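You operate a simulated robot arm through the tools that you are given. There is no shell and no other tool.

The job below is to be done with a simulated robot arm. You get a single attempt, and the scene is never put back.

JOB
Stop the oven, turn it back to 150 and switch it off.
Fine: stop first; shut the air slide and the recorder door; the oven door stays latched.

The check looks at the end state, three seconds after you hand in, the way a careful person would. Anything else that was tipped, shoved, dropped, spilled or broken makes it a failure.

ROBOT AND FRAMES
A 6-joint arm with a two-finger gripper, fixed in place. Base frame: the origin is at the foot of the arm, x ahead of it, y to its left, z up. Readings come in mm, degrees, newtons and seconds.
With the tool pointing down near the work surface it reaches from about 740 to 860 mm from the base axis. Its first joint turns from -166.0 to 166.0 degrees. Payload 1.71 kg.
The tool frame sits at the grasp point between the pads (the TCP): z along the fingers, y along the line on which they close. The tips reach 20 mm beyond it. Largest opening 96 mm; the body of the gripper starts 113 mm behind the TCP.
Orientation is told as [roll, pitch, yaw] about the base's x, y, z axes, in that order, counted from this pose: with the fingers straight down and closing along the base's y, the tool's x points along the base's -x, its y along +y and its z along -z.

CONTROLS
- The arm moves only by the tool servo_tool. Its argument "moves" is one flat list of numbers, 7 for each row, row after row: the turn, a rotation vector about the base's x, y, z in units of 8 degrees (1.0 is 8 degrees), then the shift along the base's x, y, z in units of 25 mm (1.0 is 25 mm), then the finger opening in mm, from 0 to 96. In form: [wx, wy, wz, tx, ty, tz, hand, wx, wy, wz, tx, ty, tz, hand, ...]. A call has 1 to 20 rows; each row shifts and turns the commanded pose from where the row before left it. A call with a number of a shift or a turn outside -1 to 1 is refused whole. A row lasts 0.2 s, in which the tool goes at most 50 mm and 8.6 degrees; a call with a longer step from one row to the next is refused whole, and so is a gripper value outside its range. A pose out of reach is approached as far as the arm can. The call stops where the force on the tool passes 70 N (or 10 N more than at its start, if that is more) or the arm is blocked; 0.2 s more then pass. Each finger travels about 45 mm/s and halts on what it meets, pressing with about 33 N; the grip force reading is that of the motor and also rises with nothing between the fingers. The clock runs only during rows and for 0.2 s after the last one: add rows that do not move to give the fingers time. The reply holds the time, the measured pose of the TCP, the force on the tool along the base axes, the opening and the grip force, in the units named above and with some noise, with the torque about the TCP (base axes, N m) and any sound that the robot's microphone picked up.
- Cameras (640 x 400 px; columns grow to the right, rows downward): "scene" is fixed at [410.6, 506.8, 1796.3]; the picture's right is [-0.13, 0.99, 0.00], its down [0.85, 0.11, -0.52] and it looks along [-0.52, -0.07, -0.85] (base axes); focal length 214 px, centre (320, 200). "wrist" rides on the gripper at [66, 14, -145] in the tool frame; the picture's right is [-0.21, 0.98, 0.00], its down [-0.88, -0.18, -0.45] and it looks along [-0.44, -0.09, 0.90] (tool axes); focal length 275 px, centre (320, 200).
- get_image(camera): a new picture of that camera. No time passes.
- move_column(by): slides the trunk up (or, below 0, down) by that many mm; the arm rides with it, the base frame stays. It gives what a move gives, with no picture.
- measure_at(camera, pixels): for up to 12 pixels [column, row] of the newest picture of that camera ("zoom" is the newest enlarged one), the place [x, y, z] in the base frame of the surface seen there, good to about 2 mm, but the place of the scene camera against the robot may be out by one fixed shift of up to 25 mm in any direction. No time passes.
- inspect(camera, box): a new picture of the part [left, top, right, bottom] of that camera's present view, enlarged. No time passes.
- close_job(): hands the job in; it is judged then, once.

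Leave the gripper open and the arm clear of the work at the hand-in unless told otherwise.

The tools are called by a JSON object that holds its "name" and its "arguments". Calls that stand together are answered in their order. servo_tool: Moves the arm, as the interface text tells. Its arguments: {"type":"object","properties":{"moves":{"type":"array","items":{"type":"number"}}},"required":["moves"]} The other tools are called the same way: move_column (by) slides the trunk up or down; get_image (camera) takes a picture; measure_at (camera, pixels) gives the place of the surface under pixels of a picture; inspect (camera, box) takes an enlarged picture of a part of a camera's view; close_job () hands the job in.

At the start:

```text
time_s: 0.0
eef_pos: [385.8, 373.6, 1488.6]
ee_rot: [0.0, 0.1, 0.0]
force: [0.7, 1.2, -0.1]
moment: [0.03, -0.01, -0.05]
opening: 96.0
finger_force: 0.1
trunk travel left (down, up): [-300.0, 90.0]
```

scene: 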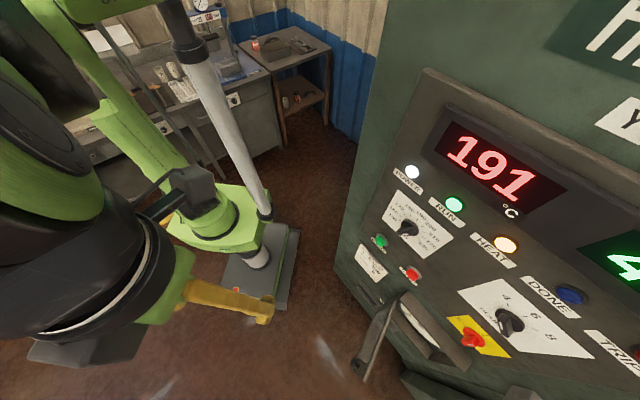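
wrist: 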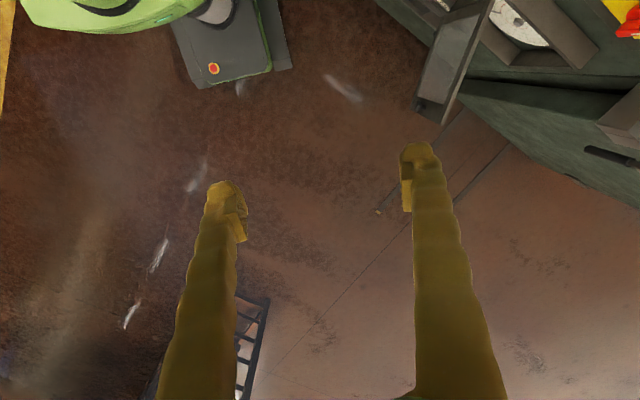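

I'm starting with a close look at the oven panel in the scene camera: display 191, lamps, a dial at (408,228), buttons at (380,242) and (412,273), a knob at (505,322), a red switch at (470,338) and an open recorder door at (375,340).

{"name": "inspect", "arguments": {"camera": "scene", "box": [330, 140, 490, 240]}}

{"name": "inspect", "arguments": {"camera": "scene", "box": [330, 220, 490, 320]}}

{"name": "inspect", "arguments": {"camera": "scene", "box": [440, 260, 640, 400]}}

{"name": "inspect", "arguments": {"camera": "scene", "box": [330, 280, 522, 400]}}

{"name": "inspect", "arguments": {"camera": "wrist", "box": [370, 0, 640, 200]}}

```text
4.00 times, centred on (410, 190) of scene
```

zoom: 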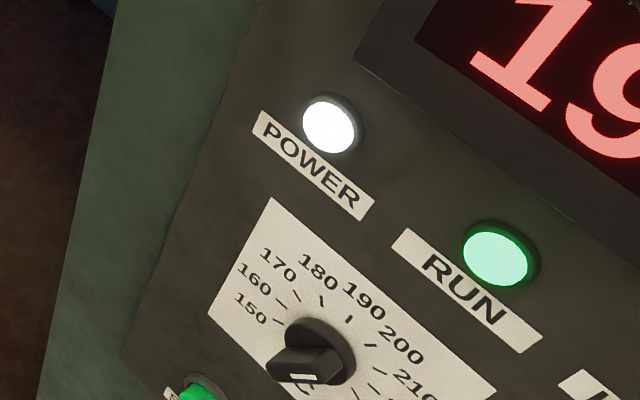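

```text
4.00 times, centred on (410, 270) of scene
```

zoom: 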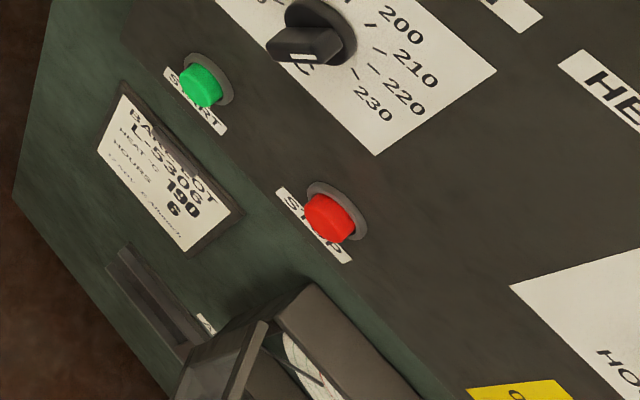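

```text
2.86 times, centred on (540, 330) of scene
```

zoom: 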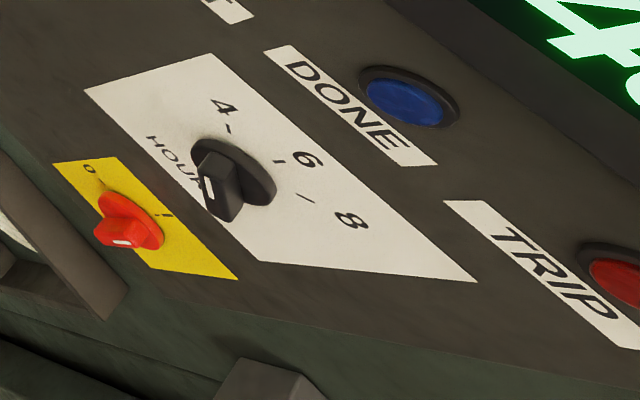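

```text
3.33 times, centred on (426, 340) of scene
```

zoom: 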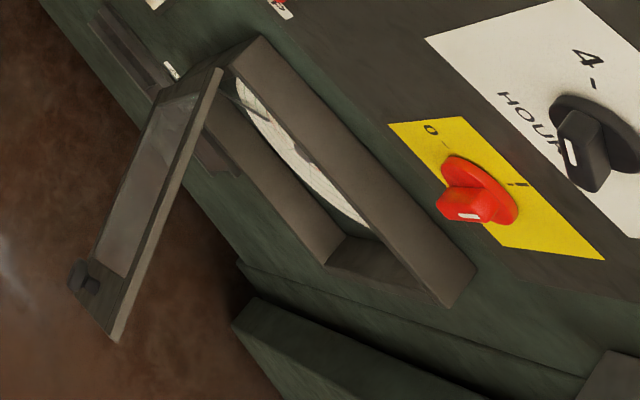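

```text
2.00 times, centred on (505, 100) of wrist
```

zoom: 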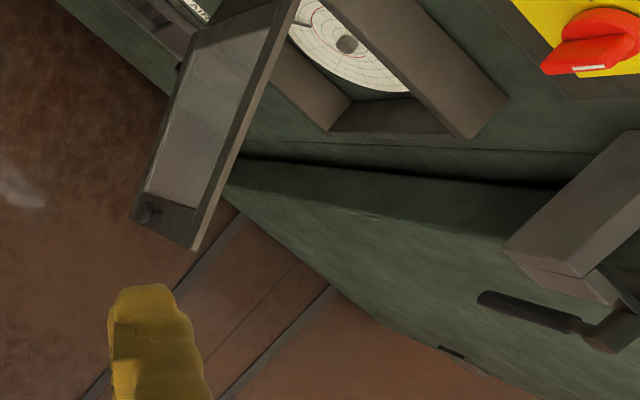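

The panel seems to be a vertical face running diagonally. I'll measure points on it to find its plane and where the controls sit.

{"name": "measure_at", "arguments": {"camera": "scene", "pixels": [[430, 110], [600, 180], [380, 215], [450, 240], [440, 265], [520, 285], [465, 295], [548, 352], [350, 245], [400, 262], [590, 310], [490, 260]]}}

{"name": "measure_at", "arguments": {"camera": "scene", "pixels": [[408, 227], [412, 173], [380, 241], [412, 273], [505, 321], [470, 338], [472, 342], [385, 320], [362, 366], [368, 292], [355, 365], [375, 300]]}}

```text
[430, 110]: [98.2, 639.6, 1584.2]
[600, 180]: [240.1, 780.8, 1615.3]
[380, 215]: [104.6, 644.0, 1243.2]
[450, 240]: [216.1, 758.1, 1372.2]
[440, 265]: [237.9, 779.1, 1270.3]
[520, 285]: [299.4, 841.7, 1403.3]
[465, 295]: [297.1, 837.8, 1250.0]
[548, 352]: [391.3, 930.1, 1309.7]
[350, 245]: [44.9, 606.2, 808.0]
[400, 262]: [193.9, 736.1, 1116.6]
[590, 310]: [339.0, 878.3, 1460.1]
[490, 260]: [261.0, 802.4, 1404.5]
```

```text
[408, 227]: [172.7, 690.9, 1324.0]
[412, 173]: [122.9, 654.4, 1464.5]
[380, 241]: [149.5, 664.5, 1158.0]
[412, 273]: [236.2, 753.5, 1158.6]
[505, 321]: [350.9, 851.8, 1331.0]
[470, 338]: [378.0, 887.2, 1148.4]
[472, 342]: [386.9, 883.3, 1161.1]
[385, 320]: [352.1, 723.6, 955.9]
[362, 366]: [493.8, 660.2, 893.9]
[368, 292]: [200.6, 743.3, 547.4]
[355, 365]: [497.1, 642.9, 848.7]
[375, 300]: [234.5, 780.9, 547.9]
```

The panel is a vertical plane at 45°: (y−x)/√2 ≈ 382, with the outward normal pointing to (+x, −y). I'll turn the tool to face it, first yaw −45°, then 90° about the panel's horizontal. This is in free space about 390 mm off the panel.

{"name": "servo_tool", "arguments": {"moves": [0, 0, -0.9375, 0, 0, 0, 96, 0, 0, -0.9375, 0, 0, 0, 96, 0, 0, -0.9375, 0, 0, 0, 96, 0, 0, -0.9375, 0, 0, 0, 96, 0, 0, -0.9375, 0, 0, 0, 96, 0, 0, -0.9375, 0, 0, 0, 96, 0.6629, 0.6629, 0, 0, 0, 0, 96, 0.6629, 0.6629, 0, 0, 0, 0, 96, 0.6629, 0.6629, 0, 0, 0, 0, 96, 0.6629, 0.6629, 0, 0, 0, 0, 96, 0.6629, 0.6629, 0, 0, 0, 0, 96, 0.6629, 0.6629, 0, 0, 0, 0, 96]}}

```text
time_s: 2.6
eef_pos: [365.0, 372.3, 1493.3]
ee_rot: [0.2, 44.3, -45.1]
force: [-0.8, 0.1, 0.9]
moment: [-0.03, -0.02, -0.05]
opening: 96.1
finger_force: 0.1
trunk travel left (down, up): [-300.0, 90.0]
```

Halfway rotated. The TCP drifted about 20 mm, so I'll check the view before going on.

{"name": "get_image", "arguments": {"camera": "wrist"}}

{"name": "get_image", "arguments": {"camera": "scene"}}

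```text
taken
```

wrist: 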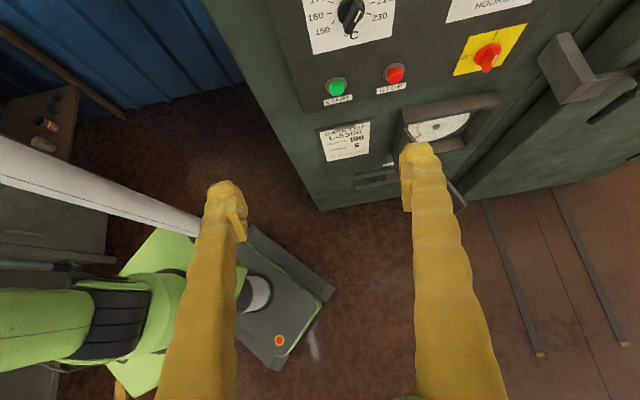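

```text
taken
```

scene: 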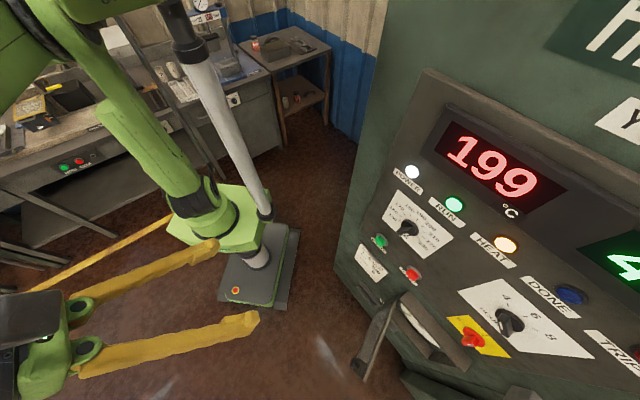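

The temperature is rising fast (199 now), so stopping soon matters. No time passes while measuring, so I'll measure from this wrist view: START (336,87), STOP (395,75), main switch (486,57), dial (352,14), recorder and slide.

{"name": "measure_at", "arguments": {"camera": "wrist", "pixels": [[395, 71], [395, 75], [336, 86], [486, 57], [352, 14], [365, 70], [430, 85], [300, 110], [425, 12], [390, 170], [345, 140], [470, 195]]}}

{"name": "inspect", "arguments": {"camera": "wrist", "box": [300, 0, 540, 150]}}

{"name": "inspect", "arguments": {"camera": "wrist", "box": [310, 110, 480, 216]}}

```text
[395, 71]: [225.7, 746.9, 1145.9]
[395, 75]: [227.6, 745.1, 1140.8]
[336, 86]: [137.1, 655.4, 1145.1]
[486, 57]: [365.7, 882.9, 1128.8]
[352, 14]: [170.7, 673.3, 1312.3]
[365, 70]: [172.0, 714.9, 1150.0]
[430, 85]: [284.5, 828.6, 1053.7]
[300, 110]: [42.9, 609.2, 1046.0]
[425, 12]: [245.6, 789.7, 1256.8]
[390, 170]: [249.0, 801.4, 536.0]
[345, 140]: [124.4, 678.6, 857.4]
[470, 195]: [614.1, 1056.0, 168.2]
```

```text
2.67 times, centred on (420, 75) of wrist
```

zoom: 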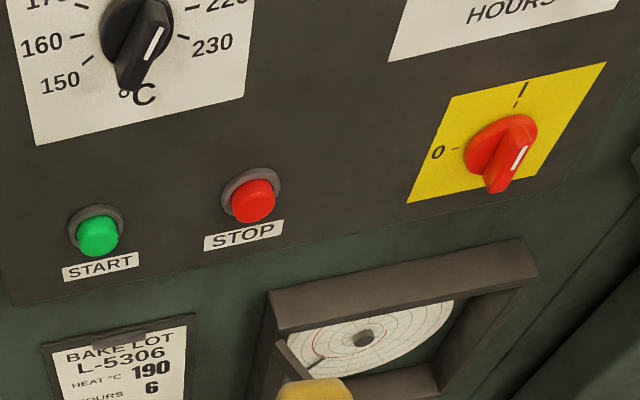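

```text
3.76 times, centred on (395, 163) of wrist
```

zoom: 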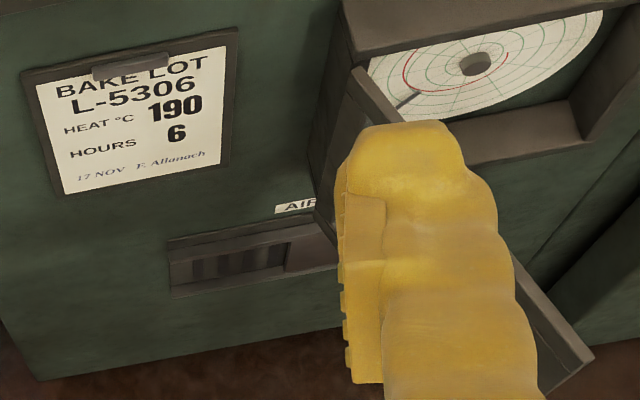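

START is the green one and STOP the red one, at about (228,745,1141). I'll lower the trunk 250 mm, which brings the arm to panel height, and then finish the rotation.

{"name": "move_column", "arguments": {"by": -250}}

```text
time_s: 5.2
eef_pos: [362.4, 373.6, 1244.1]
ee_rot: [-0.1, 44.2, -45.0]
force: [-1.1, -0.2, 0.0]
moment: [-0.01, -0.03, 0.03]
opening: 95.9
finger_force: 0.1
trunk travel left (down, up): [-50.0, 340.0]
```

Trunk lowered cleanly. Next I finish the rotation to face the panel, moving toward the front of STOP while staying well off the panel and closing the fingers for pushing.

{"name": "servo_tool", "arguments": {"moves": [0.6629, 0.6629, 0, 0, 0.9, -0.6, 0, 0.6629, 0.6629, 0, 0, 0.9, -0.6, 0, 0.6629, 0.6629, 0, 0, 0.9, -0.6, 0, 0.6629, 0.6629, 0, 0, 0.9, -0.6, 0, 0.6629, 0.6629, 0, 0, 0.9, -0.6, 0, 0.6629, 0.6629, 0, 0, 0.9, -0.6, 0]}}

{"name": "get_image", "arguments": {"camera": "wrist"}}

{"name": "get_image", "arguments": {"camera": "scene"}}

```text
time_s: 6.6
eef_pos: [361.9, 506.4, 1154.8]
ee_rot: [1.7, 89.3, -43.3]
force: [-0.4, 0.1, 0.2]
moment: [-0.06, -0.04, -0.08]
opening: 0.0
finger_force: 22.1
trunk travel left (down, up): [-50.0, 340.0]
```

```text
taken
```

wrist: 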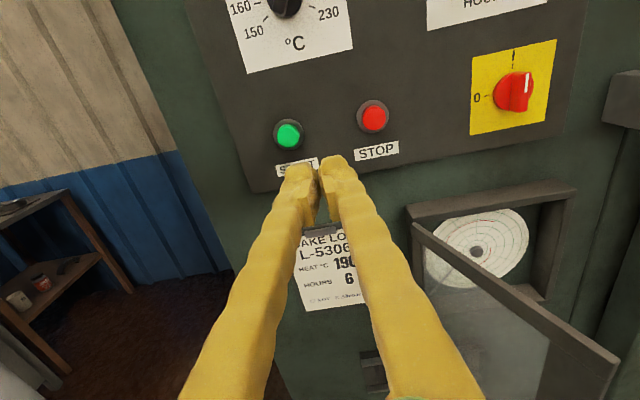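

```text
taken
```

scene: 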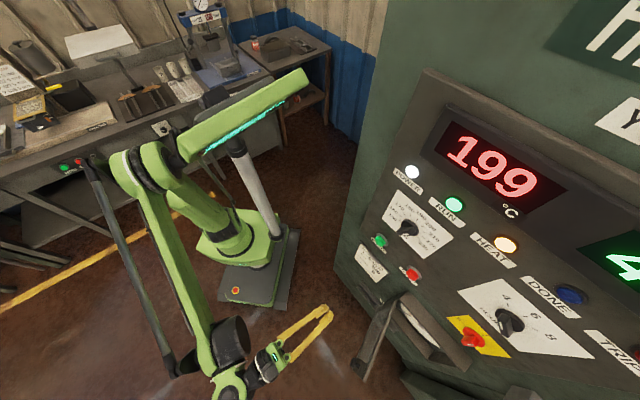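

Now facing the panel with fingers closed. Measuring STOP (374,117), START (289,134), main switch (515,90), dial plate and recorder door from this closer view.

{"name": "measure_at", "arguments": {"camera": "wrist", "pixels": [[374, 118], [385, 140], [289, 136], [340, 130], [516, 90], [480, 125], [415, 230], [610, 380], [590, 340], [440, 205], [560, 185], [375, 375]]}}

{"name": "inspect", "arguments": {"camera": "wrist", "box": [220, 0, 540, 200]}}

{"name": "inspect", "arguments": {"camera": "scene", "box": [370, 180, 450, 230]}}

```text
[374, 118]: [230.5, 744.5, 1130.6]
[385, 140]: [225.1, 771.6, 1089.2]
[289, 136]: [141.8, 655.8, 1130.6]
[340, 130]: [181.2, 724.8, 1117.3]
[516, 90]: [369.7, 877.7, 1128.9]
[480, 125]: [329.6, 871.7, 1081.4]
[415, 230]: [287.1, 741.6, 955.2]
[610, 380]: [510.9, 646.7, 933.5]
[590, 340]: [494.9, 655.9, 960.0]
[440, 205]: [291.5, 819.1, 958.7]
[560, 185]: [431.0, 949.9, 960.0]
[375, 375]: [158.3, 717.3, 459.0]
```

```text
2.00 times, centred on (380, 100) of wrist
```

zoom: 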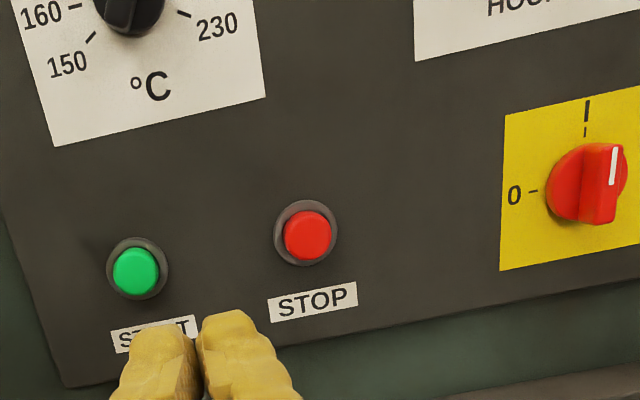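

```text
8.00 times, centred on (410, 205) of scene
```

zoom: 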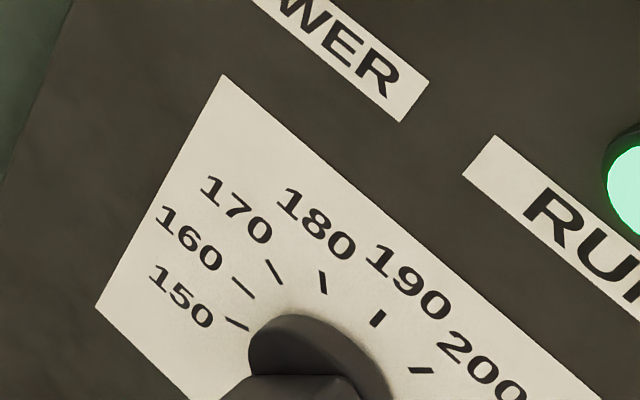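

STOP's face is at u≈689, s≈363, z≈1131 (along the panel, toward it, height). The tips are at s≈122. I'll move in front of STOP and halt about 13 mm short.

{"name": "servo_tool", "arguments": {"moves": [0, 0, 0, -0.48, 0.954, -0.107, 0, 0, 0, 0, -0.48, 0.954, -0.107, 0, 0, 0, 0, -0.48, 0.954, -0.107, 0, 0, 0, 0, -0.48, 0.954, -0.107, 0, 0, 0, 0, -0.48, 0.954, -0.107, 0, 0, 0, 0, -0.48, 0.954, -0.107, 0, 0, 0, 0, -0.48, 0.954, -0.107, 0, 0, 0, 0, -0.48, 0.954, -0.107, 0, 0, 0, 0, -0.48, 0.954, -0.107, 0]}}

{"name": "get_image", "arguments": {"camera": "wrist"}}

{"name": "get_image", "arguments": {"camera": "scene"}}

```text
time_s: 8.6
eef_pos: [256.4, 721.3, 1131.9]
ee_rot: [-1.4, 89.2, -46.4]
force: [1.2, 0.0, 0.2]
moment: [-0.05, -0.03, 0.0]
opening: 0.0
finger_force: 29.6
trunk travel left (down, up): [-50.0, 340.0]
```

```text
taken
```

wrist: 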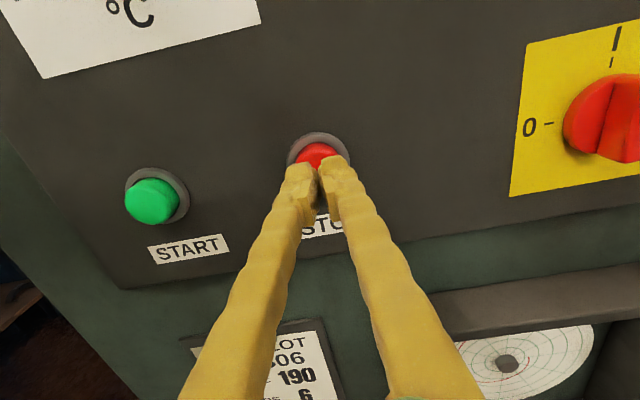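

```text
taken
```

scene: 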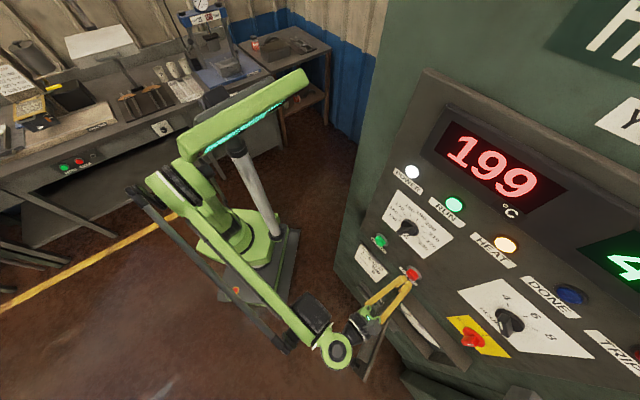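

In front of STOP. Checking alignment of the cap (316,155) and its bezel against the tips.

{"name": "measure_at", "arguments": {"camera": "wrist", "pixels": [[316, 155], [290, 158], [345, 150], [318, 134], [152, 200], [155, 215], [305, 178], [330, 172], [130, 204], [185, 192]]}}

{"name": "inspect", "arguments": {"camera": "wrist", "box": [240, 100, 400, 200]}}

```text
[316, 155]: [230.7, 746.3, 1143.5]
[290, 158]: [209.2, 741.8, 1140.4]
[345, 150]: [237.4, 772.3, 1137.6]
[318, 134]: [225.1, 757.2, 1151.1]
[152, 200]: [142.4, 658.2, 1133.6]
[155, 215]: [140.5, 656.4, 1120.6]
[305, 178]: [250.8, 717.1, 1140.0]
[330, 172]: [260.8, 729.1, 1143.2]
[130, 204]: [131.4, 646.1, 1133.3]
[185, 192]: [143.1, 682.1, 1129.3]
```

```text
4.00 times, centred on (320, 150) of wrist
```

zoom: 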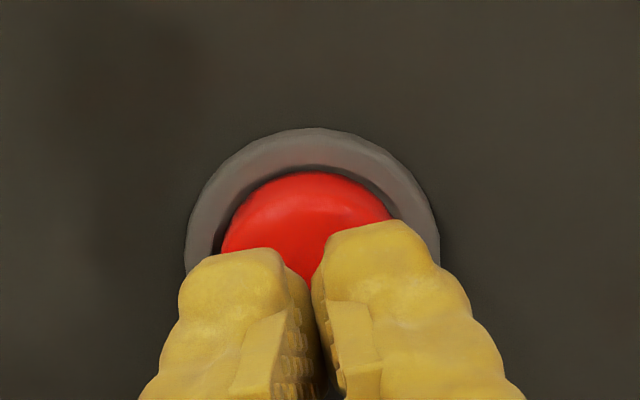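

Aligned (u≈691, z≈1131). Pressing STOP in 4 mm steps, listening for a click.

{"name": "servo_tool", "arguments": {"moves": [0, 0, 0, -0.113, 0.113, 0, 0, 0, 0, 0, -0.113, 0.113, 0, 0, 0, 0, 0, -0.113, 0.113, 0, 0, 0, 0, 0, -0.113, 0.113, 0, 0, 0, 0, 0, -0.113, 0.113, 0, 0, 0, 0, 0, -0.06, 0.06, 0, 0]}}

{"name": "get_image", "arguments": {"camera": "scene"}}

```text
time_s: 10.0
eef_pos: [240.9, 736.8, 1130.5]
ee_rot: [-1.9, 89.3, -47.0]
force: [3.0, -1.4, 0.6]
moment: [0.01, 0.02, 0.0]
opening: 6.1
finger_force: 28.6
trunk travel left (down, up): [-50.0, 340.0]
heard: click
```

```text
taken
```

scene: 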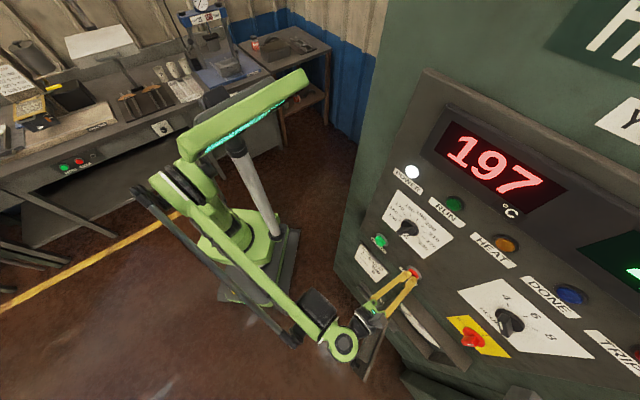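

STOP clicked, and the RUN and HEAT lamps are out. Now I back off and rise to look at the temperature dial, opening the fingers.

{"name": "servo_tool", "arguments": {"moves": [0, 0, 0, 0.57, -0.57, 0, 0, 0, 0, 0, 0.57, -0.57, 0, 0, 0, 0, 0, -0.0124, -0.518, 0.978, 60, 0, 0, 0, -0.0124, -0.518, 0.978, 60, 0, 0, 0, -0.0124, -0.518, 0.978, 60, 0, 0, 0, -0.0124, -0.518, 0.978, 60, 0, 0, 0, -0.0124, -0.518, 0.978, 60, 0, 0, 0, -0.0124, -0.518, 0.978, 60, 0, 0, 0, -0.0124, -0.518, 0.978, 60, 0, 0, 0, -0.0124, -0.518, 0.978, 60, 0, 0, 0, -0.0124, -0.518, 0.978, 60]}}

{"name": "get_image", "arguments": {"camera": "wrist"}}

{"name": "get_image", "arguments": {"camera": "scene"}}

```text
time_s: 12.4
eef_pos: [267.2, 591.6, 1350.2]
ee_rot: [-2.0, 89.1, -47.0]
force: [0.1, 0.7, -0.5]
moment: [0.02, 0.03, 0.02]
opening: 59.9
finger_force: 0.1
trunk travel left (down, up): [-50.0, 340.0]
```

```text
taken
```

wrist: 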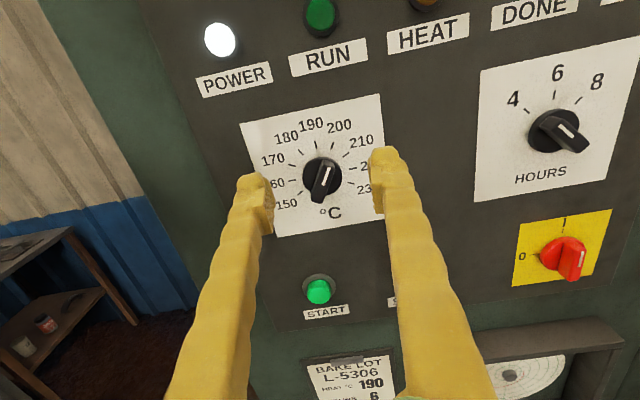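

```text
taken
```

scene: 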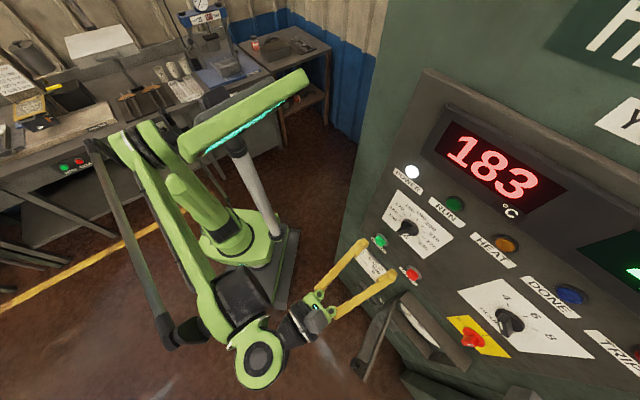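

{"name": "inspect", "arguments": {"camera": "wrist", "box": [240, 90, 400, 240]}}

{"name": "measure_at", "arguments": {"camera": "wrist", "pixels": [[326, 175], [321, 190], [328, 170], [300, 203], [291, 181], [343, 153], [313, 146], [330, 195], [315, 195], [322, 182], [245, 125], [382, 98]]}}

```text
2.67 times, centred on (320, 165) of wrist
```

zoom: 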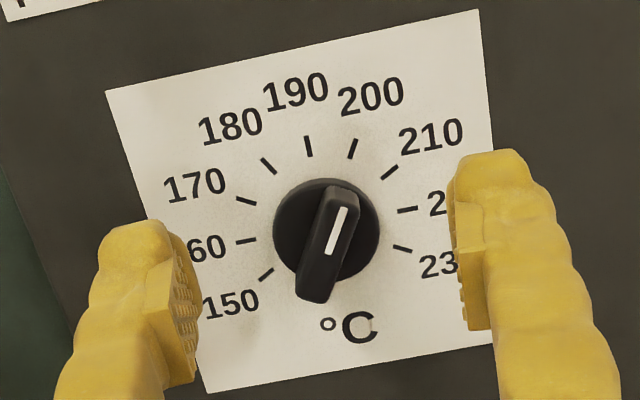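

```text
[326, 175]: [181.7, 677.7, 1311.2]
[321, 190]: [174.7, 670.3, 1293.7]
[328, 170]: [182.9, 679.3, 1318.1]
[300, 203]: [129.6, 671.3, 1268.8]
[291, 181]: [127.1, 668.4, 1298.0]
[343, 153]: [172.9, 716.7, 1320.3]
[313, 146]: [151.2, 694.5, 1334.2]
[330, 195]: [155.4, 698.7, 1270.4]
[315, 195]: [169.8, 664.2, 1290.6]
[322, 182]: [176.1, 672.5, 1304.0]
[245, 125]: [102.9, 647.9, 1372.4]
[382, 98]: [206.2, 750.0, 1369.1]
```

I'll measure the tick marks and the knob's ridge in the zoomed picture to get the angles.

{"name": "measure_at", "arguments": {"camera": "zoom", "pixels": [[265, 274], [246, 240], [246, 201], [268, 166], [309, 146], [353, 148], [389, 172], [408, 209], [402, 249], [344, 210], [331, 250], [338, 230]]}}

{"name": "measure_at", "arguments": {"camera": "zoom", "pixels": [[338, 190], [318, 296], [345, 193], [310, 240], [325, 240], [352, 220], [285, 220], [372, 240], [300, 205], [328, 270], [322, 255], [325, 183]]}}

```text
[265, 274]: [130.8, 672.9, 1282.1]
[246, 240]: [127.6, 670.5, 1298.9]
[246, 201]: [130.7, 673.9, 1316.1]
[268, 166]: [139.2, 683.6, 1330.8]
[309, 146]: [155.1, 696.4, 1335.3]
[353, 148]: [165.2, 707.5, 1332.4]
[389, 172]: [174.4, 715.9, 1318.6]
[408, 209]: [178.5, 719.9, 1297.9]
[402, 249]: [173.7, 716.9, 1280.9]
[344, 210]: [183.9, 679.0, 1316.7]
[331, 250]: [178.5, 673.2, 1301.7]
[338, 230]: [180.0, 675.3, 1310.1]
```

```text
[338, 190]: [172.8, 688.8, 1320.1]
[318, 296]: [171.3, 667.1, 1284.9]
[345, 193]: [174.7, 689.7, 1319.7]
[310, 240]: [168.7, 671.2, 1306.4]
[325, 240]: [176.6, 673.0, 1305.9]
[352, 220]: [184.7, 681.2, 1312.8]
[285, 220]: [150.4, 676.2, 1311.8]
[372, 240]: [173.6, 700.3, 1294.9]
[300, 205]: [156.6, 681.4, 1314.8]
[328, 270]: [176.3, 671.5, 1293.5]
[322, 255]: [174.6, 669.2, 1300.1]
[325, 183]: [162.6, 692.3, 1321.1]
```

The ticks are 30° per 10 °C, with 190 at the top and 150 at −120°. The knob's white mark now points at 200 (+29°) with its centre at u≈600, z≈1300. I'll roll the fingers +29° to straddle the ridge and come in front of it, still about 10 mm short of the ridge face.

{"name": "servo_tool", "arguments": {"moves": [-0.556, 0.716, 0, -0.692, 0.589, -0.497, 44, -0.636, 0.636, 0, -0.692, 0.589, -0.497, 44, -0.636, 0.636, 0, -0.692, 0.589, -0.497, 44, -0.636, 0.636, 0, -0.692, 0.589, -0.497, 44]}}

{"name": "get_image", "arguments": {"camera": "wrist"}}

```text
time_s: 13.4
eef_pos: [197.6, 649.4, 1300.2]
ee_rot: [-90.2, 61.1, -135.1]
force: [-0.4, 0.2, 0.1]
moment: [0.01, -0.02, -0.01]
opening: 43.8
finger_force: 0.1
trunk travel left (down, up): [-50.0, 340.0]
```

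```text
taken
```

wrist: 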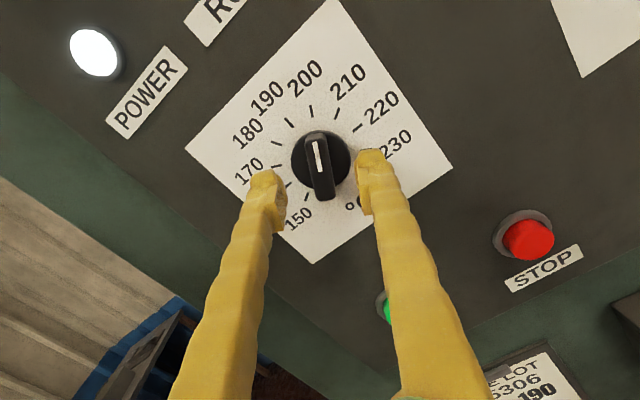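

Nicely straddled. Re-measuring the ridge from here to refine the centre.

{"name": "inspect", "arguments": {"camera": "wrist", "box": [240, 100, 400, 200]}}

{"name": "measure_at", "arguments": {"camera": "zoom", "pixels": [[310, 165], [320, 280], [325, 300], [330, 375], [280, 290], [365, 280], [300, 150], [340, 375], [322, 385], [215, 240], [430, 240], [310, 130]]}}

```text
4.00 times, centred on (320, 150) of wrist
```

zoom: 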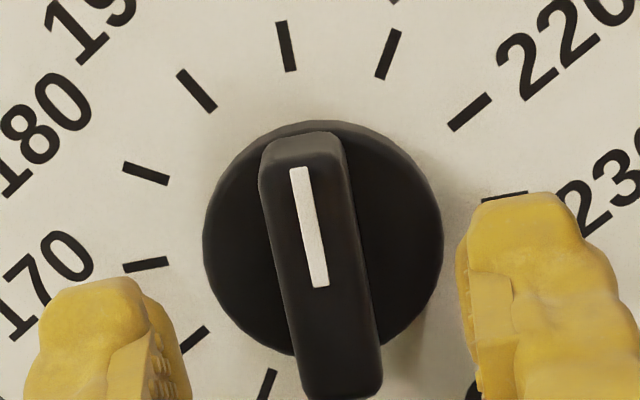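

```text
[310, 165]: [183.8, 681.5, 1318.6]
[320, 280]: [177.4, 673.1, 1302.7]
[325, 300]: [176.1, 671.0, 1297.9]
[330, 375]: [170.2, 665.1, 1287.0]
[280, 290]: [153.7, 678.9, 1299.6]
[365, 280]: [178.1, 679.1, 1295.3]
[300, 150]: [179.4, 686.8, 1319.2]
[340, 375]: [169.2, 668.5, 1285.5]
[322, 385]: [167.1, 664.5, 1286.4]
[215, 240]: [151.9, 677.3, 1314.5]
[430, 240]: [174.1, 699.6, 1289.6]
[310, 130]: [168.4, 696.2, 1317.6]
```

Centred within 2 mm. Advancing 27 mm so that the tips sit about 6 mm off the knob's disc, then closing on the ridge.

{"name": "servo_tool", "arguments": {"moves": [0, 0, 0, -0.36, 0.4, 0.03, 44, 0, 0, 0, -0.36, 0.4, 0.02, 44, 0, 0, 0, 0, 0, 0, 20, 0, 0, 0, 0, 0, 0, 0, 0, 0, 0, 0, 0, 0, 0, 0, 0, 0, 0, 0, 0, 0]}}

{"name": "get_image", "arguments": {"camera": "wrist"}}

```text
time_s: 14.8
eef_pos: [178.9, 670.5, 1300.5]
ee_rot: [-90.0, 61.1, -135.1]
force: [-2.6, 3.5, 1.0]
moment: [-0.04, 0.01, -0.02]
opening: 14.4
finger_force: 35.0
trunk travel left (down, up): [-50.0, 340.0]
```

```text
taken
```

wrist: 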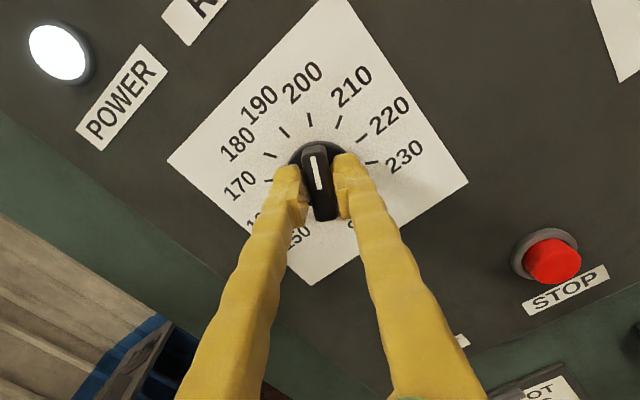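

Gripped at 14.4 mm. Turning counter-clockwise 75° first (half way), then a check.

{"name": "servo_tool", "arguments": {"moves": [0.663, -0.663, 0, 0, 0, 0, 0, 0.663, -0.663, 0, 0, 0, 0, 0, 0.663, -0.663, 0, 0, 0, 0, 0, 0.663, -0.663, 0, 0, 0, 0, 0, 0.663, -0.663, 0, 0, 0, 0, 0, 0.663, -0.663, 0, 0, 0, 0, 0, 0.663, -0.663, 0, 0, 0, 0, 0, 0.663, -0.663, 0, 0, 0, 0, 0, 0.663, -0.663, 0, 0, 0, 0, 0, 0.663, -0.663, 0, 0, 0, 0, 0]}}

{"name": "get_image", "arguments": {"camera": "wrist"}}

{"name": "get_image", "arguments": {"camera": "scene"}}

```text
time_s: 17.0
eef_pos: [177.0, 671.1, 1301.8]
ee_rot: [89.9, 43.7, 45.1]
force: [-6.1, -15.2, -21.2]
moment: [-0.15, -0.11, 0.29]
opening: 14.0
finger_force: 35.0
trunk travel left (down, up): [-50.0, 340.0]
```

```text
taken
```

wrist: 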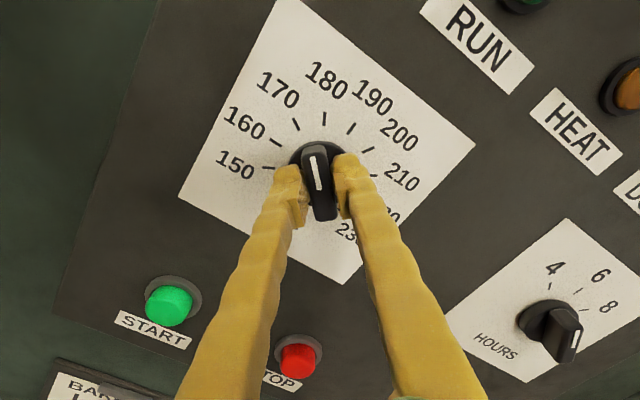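

```text
taken
```

scene: 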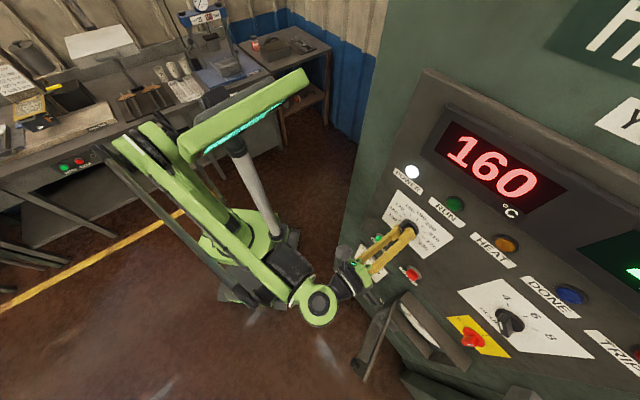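

The knob has followed to about 175. A side force of about 27 N is building, so I ease the tool 1–1.5 mm toward it and continue to −120° (150).

{"name": "servo_tool", "arguments": {"moves": [0.651, -0.651, 0, -0.03, -0.03, -0.06, 0, 0.651, -0.651, 0, 0, 0, 0, 0, 0.651, -0.651, 0, 0, 0, 0, 0, 0.651, -0.651, 0, 0, 0, 0, 0, 0.651, -0.651, 0, 0, 0, 0, 0, 0.651, -0.651, 0, 0, 0, 0, 0, 0.651, -0.651, 0, 0, 0, 0, 0, 0.651, -0.651, 0, 0, 0, 0, 0, 0.651, -0.651, 0, 0, 0, 0, 0, 0.651, -0.651, 0, 0, 0, 0, 0]}}

{"name": "get_image", "arguments": {"camera": "wrist"}}

{"name": "get_image", "arguments": {"camera": "scene"}}

```text
time_s: 19.2
eef_pos: [177.2, 670.1, 1299.7]
ee_rot: [89.9, -30.0, 44.9]
force: [-2.8, -1.4, -15.3]
moment: [-0.15, -0.17, 0.01]
opening: 14.1
finger_force: 34.7
trunk travel left (down, up): [-50.0, 340.0]
```

```text
taken
```

wrist: 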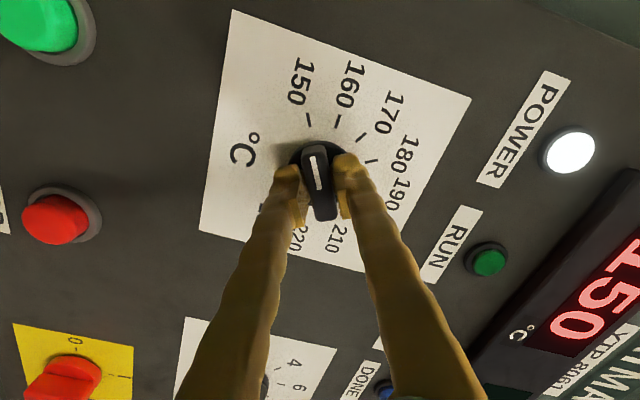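

```text
taken
```

scene: 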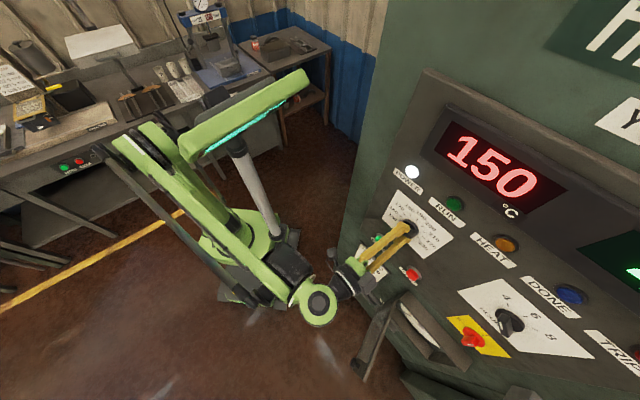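

The tool is at −120°. Checking the mark against the 150 tick up close.

{"name": "inspect", "arguments": {"camera": "wrist", "box": [240, 90, 400, 190]}}

{"name": "measure_at", "arguments": {"camera": "zoom", "pixels": [[289, 265], [320, 380], [277, 120], [392, 123], [300, 270], [325, 370]]}}

```text
4.00 times, centred on (320, 140) of wrist
```

zoom: 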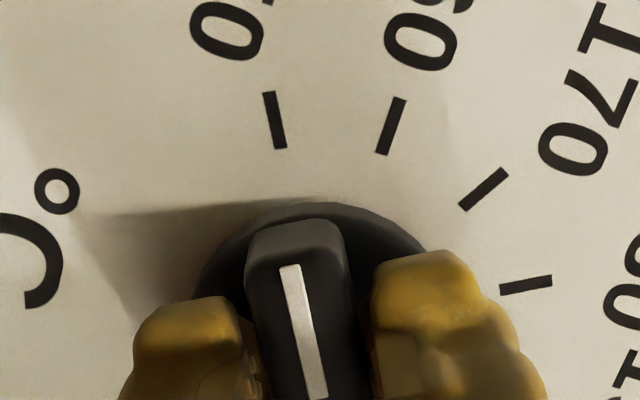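

```text
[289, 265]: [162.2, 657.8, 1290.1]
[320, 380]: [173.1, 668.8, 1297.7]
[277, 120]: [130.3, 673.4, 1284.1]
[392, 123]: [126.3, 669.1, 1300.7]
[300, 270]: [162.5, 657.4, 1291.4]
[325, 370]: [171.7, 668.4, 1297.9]
```

The mark lines up with the 150 tick. Opening the fingers first, then backing straight off 100 mm.

{"name": "servo_tool", "arguments": {"moves": [0, 0, 0, 0, 0, 0, 44, 0, 0, 0, 0, 0, 0, 50, 0, 0, 0, 0, 0, 0, 50, 0, 0, 0, 0.57, -0.57, 0, 50, 0, 0, 0, 0.57, -0.57, 0, 50, 0, 0, 0, 0.57, -0.57, 0, 50, 0, 0, 0, 0.57, -0.57, 0, 50, 0, 0, 0, 0.57, -0.57, 0, 50]}}

{"name": "get_image", "arguments": {"camera": "wrist"}}

{"name": "get_image", "arguments": {"camera": "scene"}}

```text
time_s: 21.0
eef_pos: [249.5, 598.9, 1302.3]
ee_rot: [90.1, -29.8, 45.0]
force: [-0.2, -0.9, -0.3]
moment: [0.02, 0.01, -0.03]
opening: 49.7
finger_force: 0.0
trunk travel left (down, up): [-50.0, 340.0]
```

```text
taken
```

wrist: 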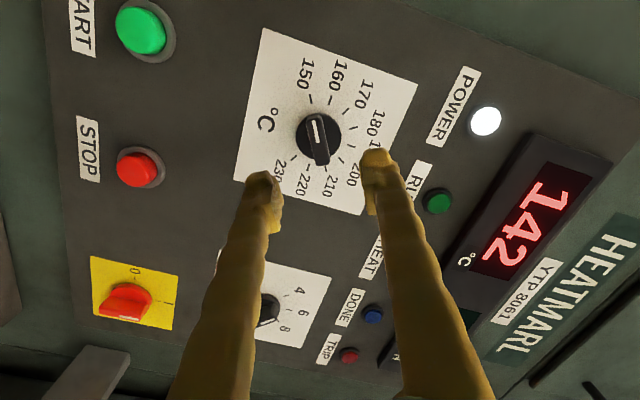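

```text
taken
```

scene: 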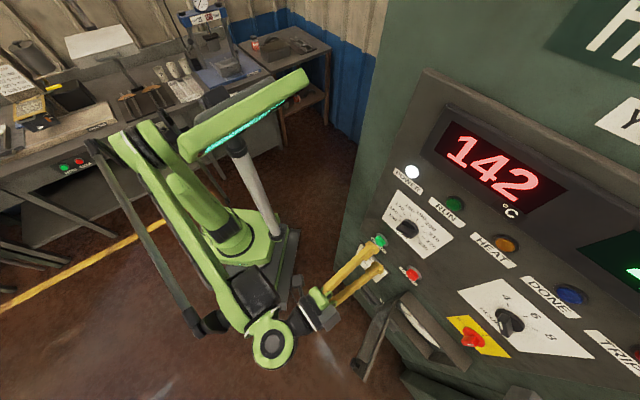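

Released. Checking the dial reading, and measuring the wrist and forearm heights from the scene camera so I know what clears the recorder door.

{"name": "inspect", "arguments": {"camera": "wrist", "box": [250, 60, 410, 160]}}

{"name": "measure_at", "arguments": {"camera": "zoom", "pixels": [[248, 235], [270, 325], [240, 155], [320, 160]]}}

{"name": "measure_at", "arguments": {"camera": "scene", "pixels": [[268, 345], [305, 320], [250, 290], [200, 230], [140, 160], [190, 195], [220, 250], [205, 330], [325, 310], [230, 310]]}}

```text
4.00 times, centred on (330, 110) of wrist
```

zoom: 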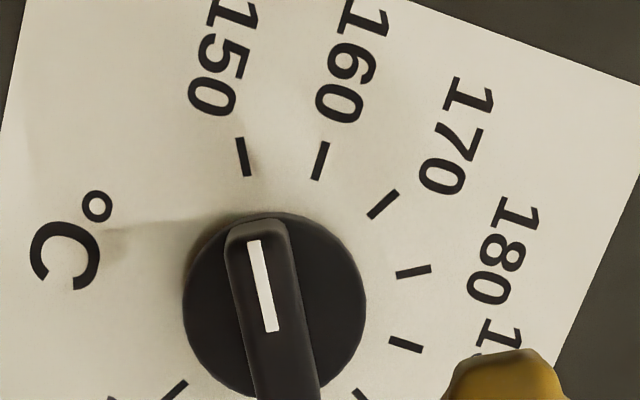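

```text
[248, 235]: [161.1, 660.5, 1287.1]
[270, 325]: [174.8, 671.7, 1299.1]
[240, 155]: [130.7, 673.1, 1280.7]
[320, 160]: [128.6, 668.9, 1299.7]
```

```text
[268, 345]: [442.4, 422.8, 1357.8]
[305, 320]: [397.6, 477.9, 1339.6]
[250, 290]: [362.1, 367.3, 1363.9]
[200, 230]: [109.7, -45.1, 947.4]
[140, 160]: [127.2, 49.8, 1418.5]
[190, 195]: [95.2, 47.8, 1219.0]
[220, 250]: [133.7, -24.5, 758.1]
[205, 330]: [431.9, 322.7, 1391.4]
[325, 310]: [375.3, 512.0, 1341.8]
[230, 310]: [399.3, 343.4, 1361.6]
```

The dial reads 150. Now to the main switch: rotating the tool back to horizontal closing while travelling to u≈882, z≈1130, about 130 mm off its handle.

{"name": "servo_tool", "arguments": {"moves": [-0.663, 0.663, 0, 0.529, 0.469, -0.43, 50, -0.663, 0.663, 0, 0.529, 0.469, -0.43, 50, -0.663, 0.663, 0, 0.529, 0.469, -0.43, 50, -0.663, 0.663, 0, 0.529, 0.469, -0.43, 50, -0.663, 0.663, 0, 0.529, 0.469, -0.43, 50, -0.663, 0.663, 0, 0.529, 0.469, -0.43, 50, -0.663, 0.663, 0, 0.529, 0.469, -0.43, 50, -0.663, 0.663, 0, 0.529, 0.469, -0.43, 50, -0.663, 0.663, 0, 0.529, 0.469, -0.43, 50, -0.663, 0.663, 0, 0.529, 0.469, -0.43, 50, -0.663, 0.663, 0, 0.529, 0.469, -0.43, 50, -0.663, 0.663, 0, 0.529, 0.469, -0.43, 50, -0.663, 0.663, 0, 0.529, 0.469, -0.43, 50, -0.663, 0.663, 0, 0.529, 0.469, -0.43, 50, -0.663, 0.663, 0, 0.529, 0.469, -0.43, 50, -0.663, 0.663, 0, 0.529, 0.469, -0.43, 50]}}

{"name": "get_image", "arguments": {"camera": "wrist"}}

{"name": "get_image", "arguments": {"camera": "scene"}}

```text
time_s: 24.4
eef_pos: [458.4, 784.8, 1125.5]
ee_rot: [-106.8, 89.8, -151.8]
force: [-0.8, -0.5, 0.2]
moment: [-0.01, -0.01, -0.05]
opening: 50.0
finger_force: 0.2
trunk travel left (down, up): [-50.0, 340.0]
```

```text
taken
```

wrist: 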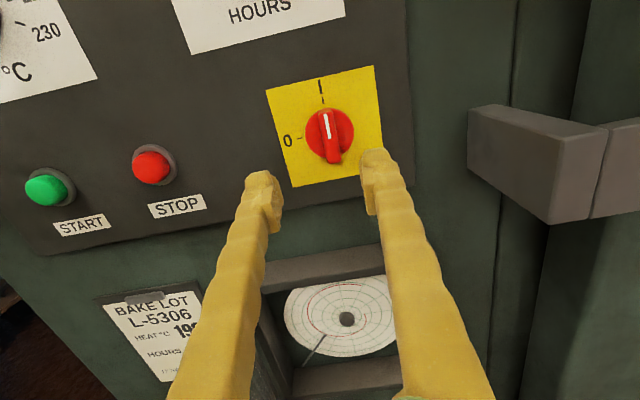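

```text
taken
```

scene: 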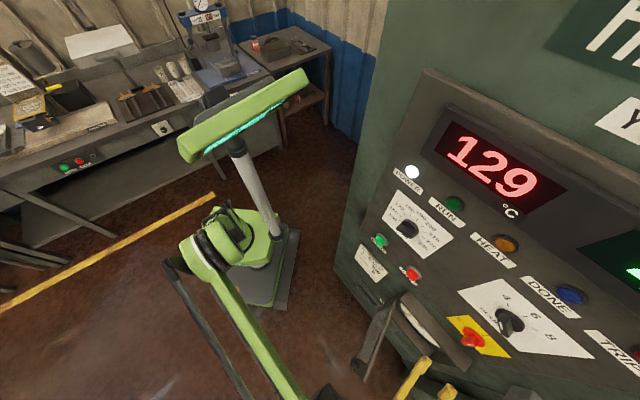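

In front of the switch. Zooming in on the red handle to find its centre and angle.

{"name": "inspect", "arguments": {"camera": "wrist", "box": [250, 80, 410, 180]}}

{"name": "measure_at", "arguments": {"camera": "wrist", "pixels": [[326, 116], [329, 134], [331, 158], [324, 100], [300, 138], [323, 130], [338, 132], [312, 140], [349, 133], [550, 195], [610, 210], [480, 125]]}}

```text
4.00 times, centred on (330, 130) of wrist
```

zoom: 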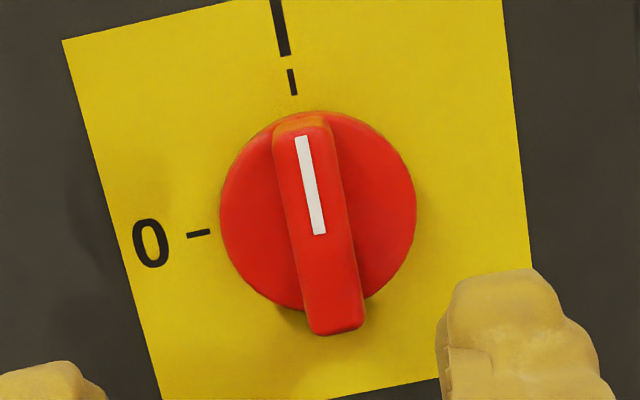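

```text
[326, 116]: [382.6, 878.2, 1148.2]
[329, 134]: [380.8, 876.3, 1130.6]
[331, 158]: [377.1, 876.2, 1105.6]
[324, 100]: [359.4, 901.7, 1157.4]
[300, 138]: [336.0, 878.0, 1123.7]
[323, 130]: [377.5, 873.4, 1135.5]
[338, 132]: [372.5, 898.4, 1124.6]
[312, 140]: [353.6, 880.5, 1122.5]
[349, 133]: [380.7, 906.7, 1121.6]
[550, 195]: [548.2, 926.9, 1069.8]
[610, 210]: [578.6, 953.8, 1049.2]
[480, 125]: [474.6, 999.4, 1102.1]
```

The handle is vertical on I with its axis at u≈890, z≈1126, and 0 is at the left (90° counter-clockwise). Advancing straight in and closing on the handle.

{"name": "servo_tool", "arguments": {"moves": [0, 0, 0, -0.592, 0.716, 0.005, 50, 0, 0, 0, -0.592, 0.716, 0.005, 50, 0, 0, 0, -0.592, 0.716, 0.005, 50, 0, 0, 0, -0.592, 0.716, 0.005, 50, 0, 0, 0, -0.592, 0.716, 0, 50, 0, 0, 0, 0, 0, 0, 50]}}

{"name": "get_image", "arguments": {"camera": "wrist"}}

```text
time_s: 25.8
eef_pos: [384.8, 877.1, 1126.8]
ee_rot: [-115.9, 90.0, -160.9]
force: [0.1, 0.2, -0.5]
moment: [-0.01, -0.03, 0.01]
opening: 50.2
finger_force: 0.0
trunk travel left (down, up): [-50.0, 340.0]
```

```text
taken
```

wrist: 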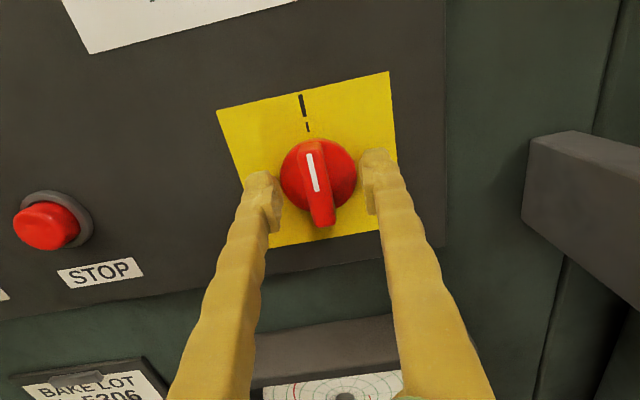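

Straddled. Closing on the handle with a tiny 1.5 mm correction.

{"name": "servo_tool", "arguments": {"moves": [0, 0, 0, -0.05, -0.03, -0.02, 20, 0, 0, 0, 0, 0, 0, 0, 0, 0, 0, 0, 0, 0, 0, 0, 0, 0, 0, 0, 0, 0, 0, 0, 0, 0, 0, 0, 0]}}

{"name": "get_image", "arguments": {"camera": "wrist"}}

```text
time_s: 27.0
eef_pos: [383.4, 875.0, 1127.7]
ee_rot: [-115.4, 89.9, -160.4]
force: [-0.1, 0.5, 0.3]
moment: [0.0, -0.02, 0.0]
opening: 14.1
finger_force: 35.1
trunk travel left (down, up): [-50.0, 340.0]
```

```text
taken
```

wrist: 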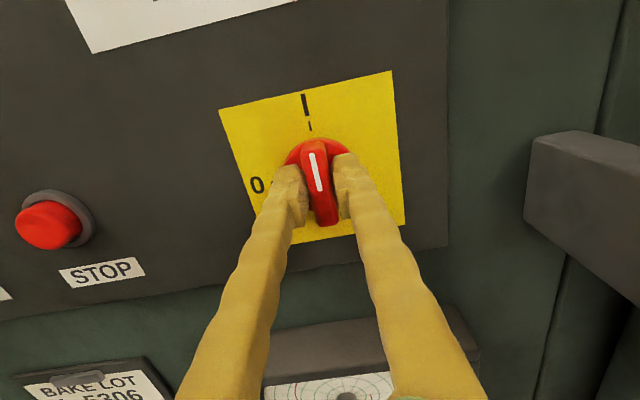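

Gripped at 14.1 mm. Turning 90° counter-clockwise to 0.

{"name": "servo_tool", "arguments": {"moves": [0.663, -0.663, 0, 0, 0, -0.02, 0, 0.663, -0.663, 0, 0, 0, -0.02, 0, 0.663, -0.663, 0, 0, 0, -0.02, 0, 0.663, -0.663, 0, 0, 0, 0, 0, 0.663, -0.663, 0, 0, 0, 0, 0, 0.663, -0.663, 0, 0, 0, 0, 0, 0.663, -0.663, 0, 0, 0, 0, 0, 0.663, -0.663, 0, 0, 0, 0, 0, 0.663, -0.663, 0, 0, 0, 0, 0, 0.663, -0.663, 0, 0, 0, 0, 0, 0.663, -0.663, 0, 0, 0, 0, 0, 0.663, -0.663, 0, 0, 0, 0, 0]}}

{"name": "get_image", "arguments": {"camera": "wrist"}}

{"name": "get_image", "arguments": {"camera": "scene"}}

```text
time_s: 29.6
eef_pos: [381.7, 875.4, 1124.8]
ee_rot: [90.0, 0.0, 45.1]
force: [-19.3, -23.2, -14.5]
moment: [-0.11, -0.09, 0.46]
opening: 14.3
finger_force: 34.5
trunk travel left (down, up): [-50.0, 340.0]
```

```text
taken
```

wrist: 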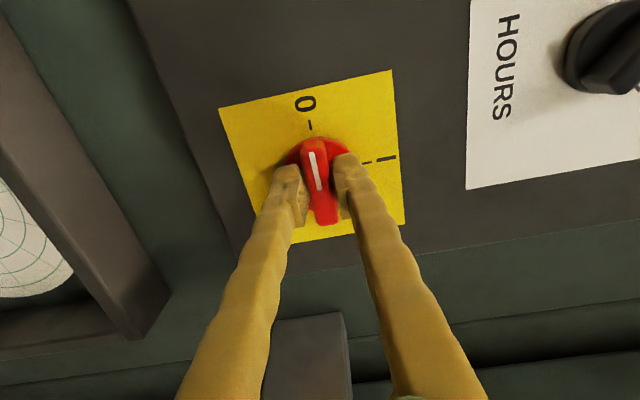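

```text
taken
```

scene: 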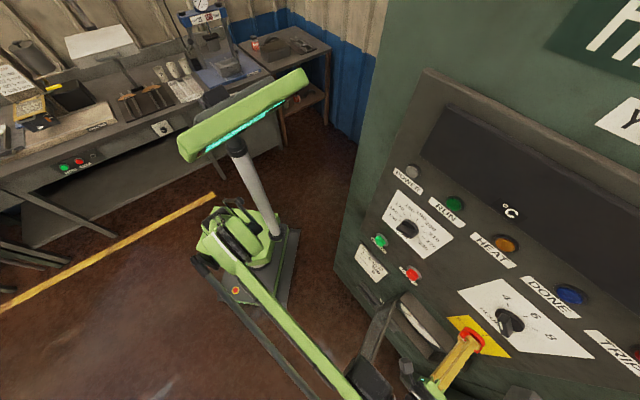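

Lamps and display are dark and the handle is on 0. Opening, backing off, and rolling the tool back to level.

{"name": "servo_tool", "arguments": {"moves": [0, 0, 0, -0.04, -0.04, 0, 44, 0, 0, 0, 0, 0, 0, 50, 0, 0, 0, 0, 0, 0, 50, 0, 0, 0, 0.57, -0.57, 0, 50, 0, 0, 0, 0.57, -0.57, 0, 50, 0, 0, 0, 0.57, -0.57, 0, 50, 0, 0, 0, 0.57, -0.57, 0, 50, 0, 0, 0, 0.57, -0.57, 0, 50]}}

{"name": "get_image", "arguments": {"camera": "wrist"}}

```text
time_s: 31.4
eef_pos: [456.9, 803.6, 1124.7]
ee_rot: [90.1, 0.3, 45.0]
force: [-0.5, 0.0, -0.1]
moment: [0.04, 0.02, 0.01]
opening: 49.8
finger_force: 0.1
trunk travel left (down, up): [-50.0, 340.0]
```

```text
taken
```

wrist: 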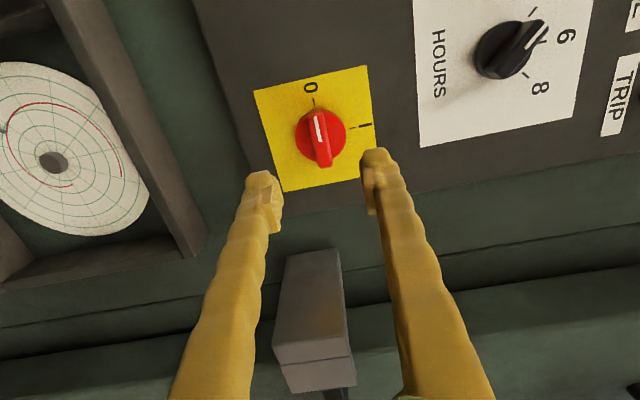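

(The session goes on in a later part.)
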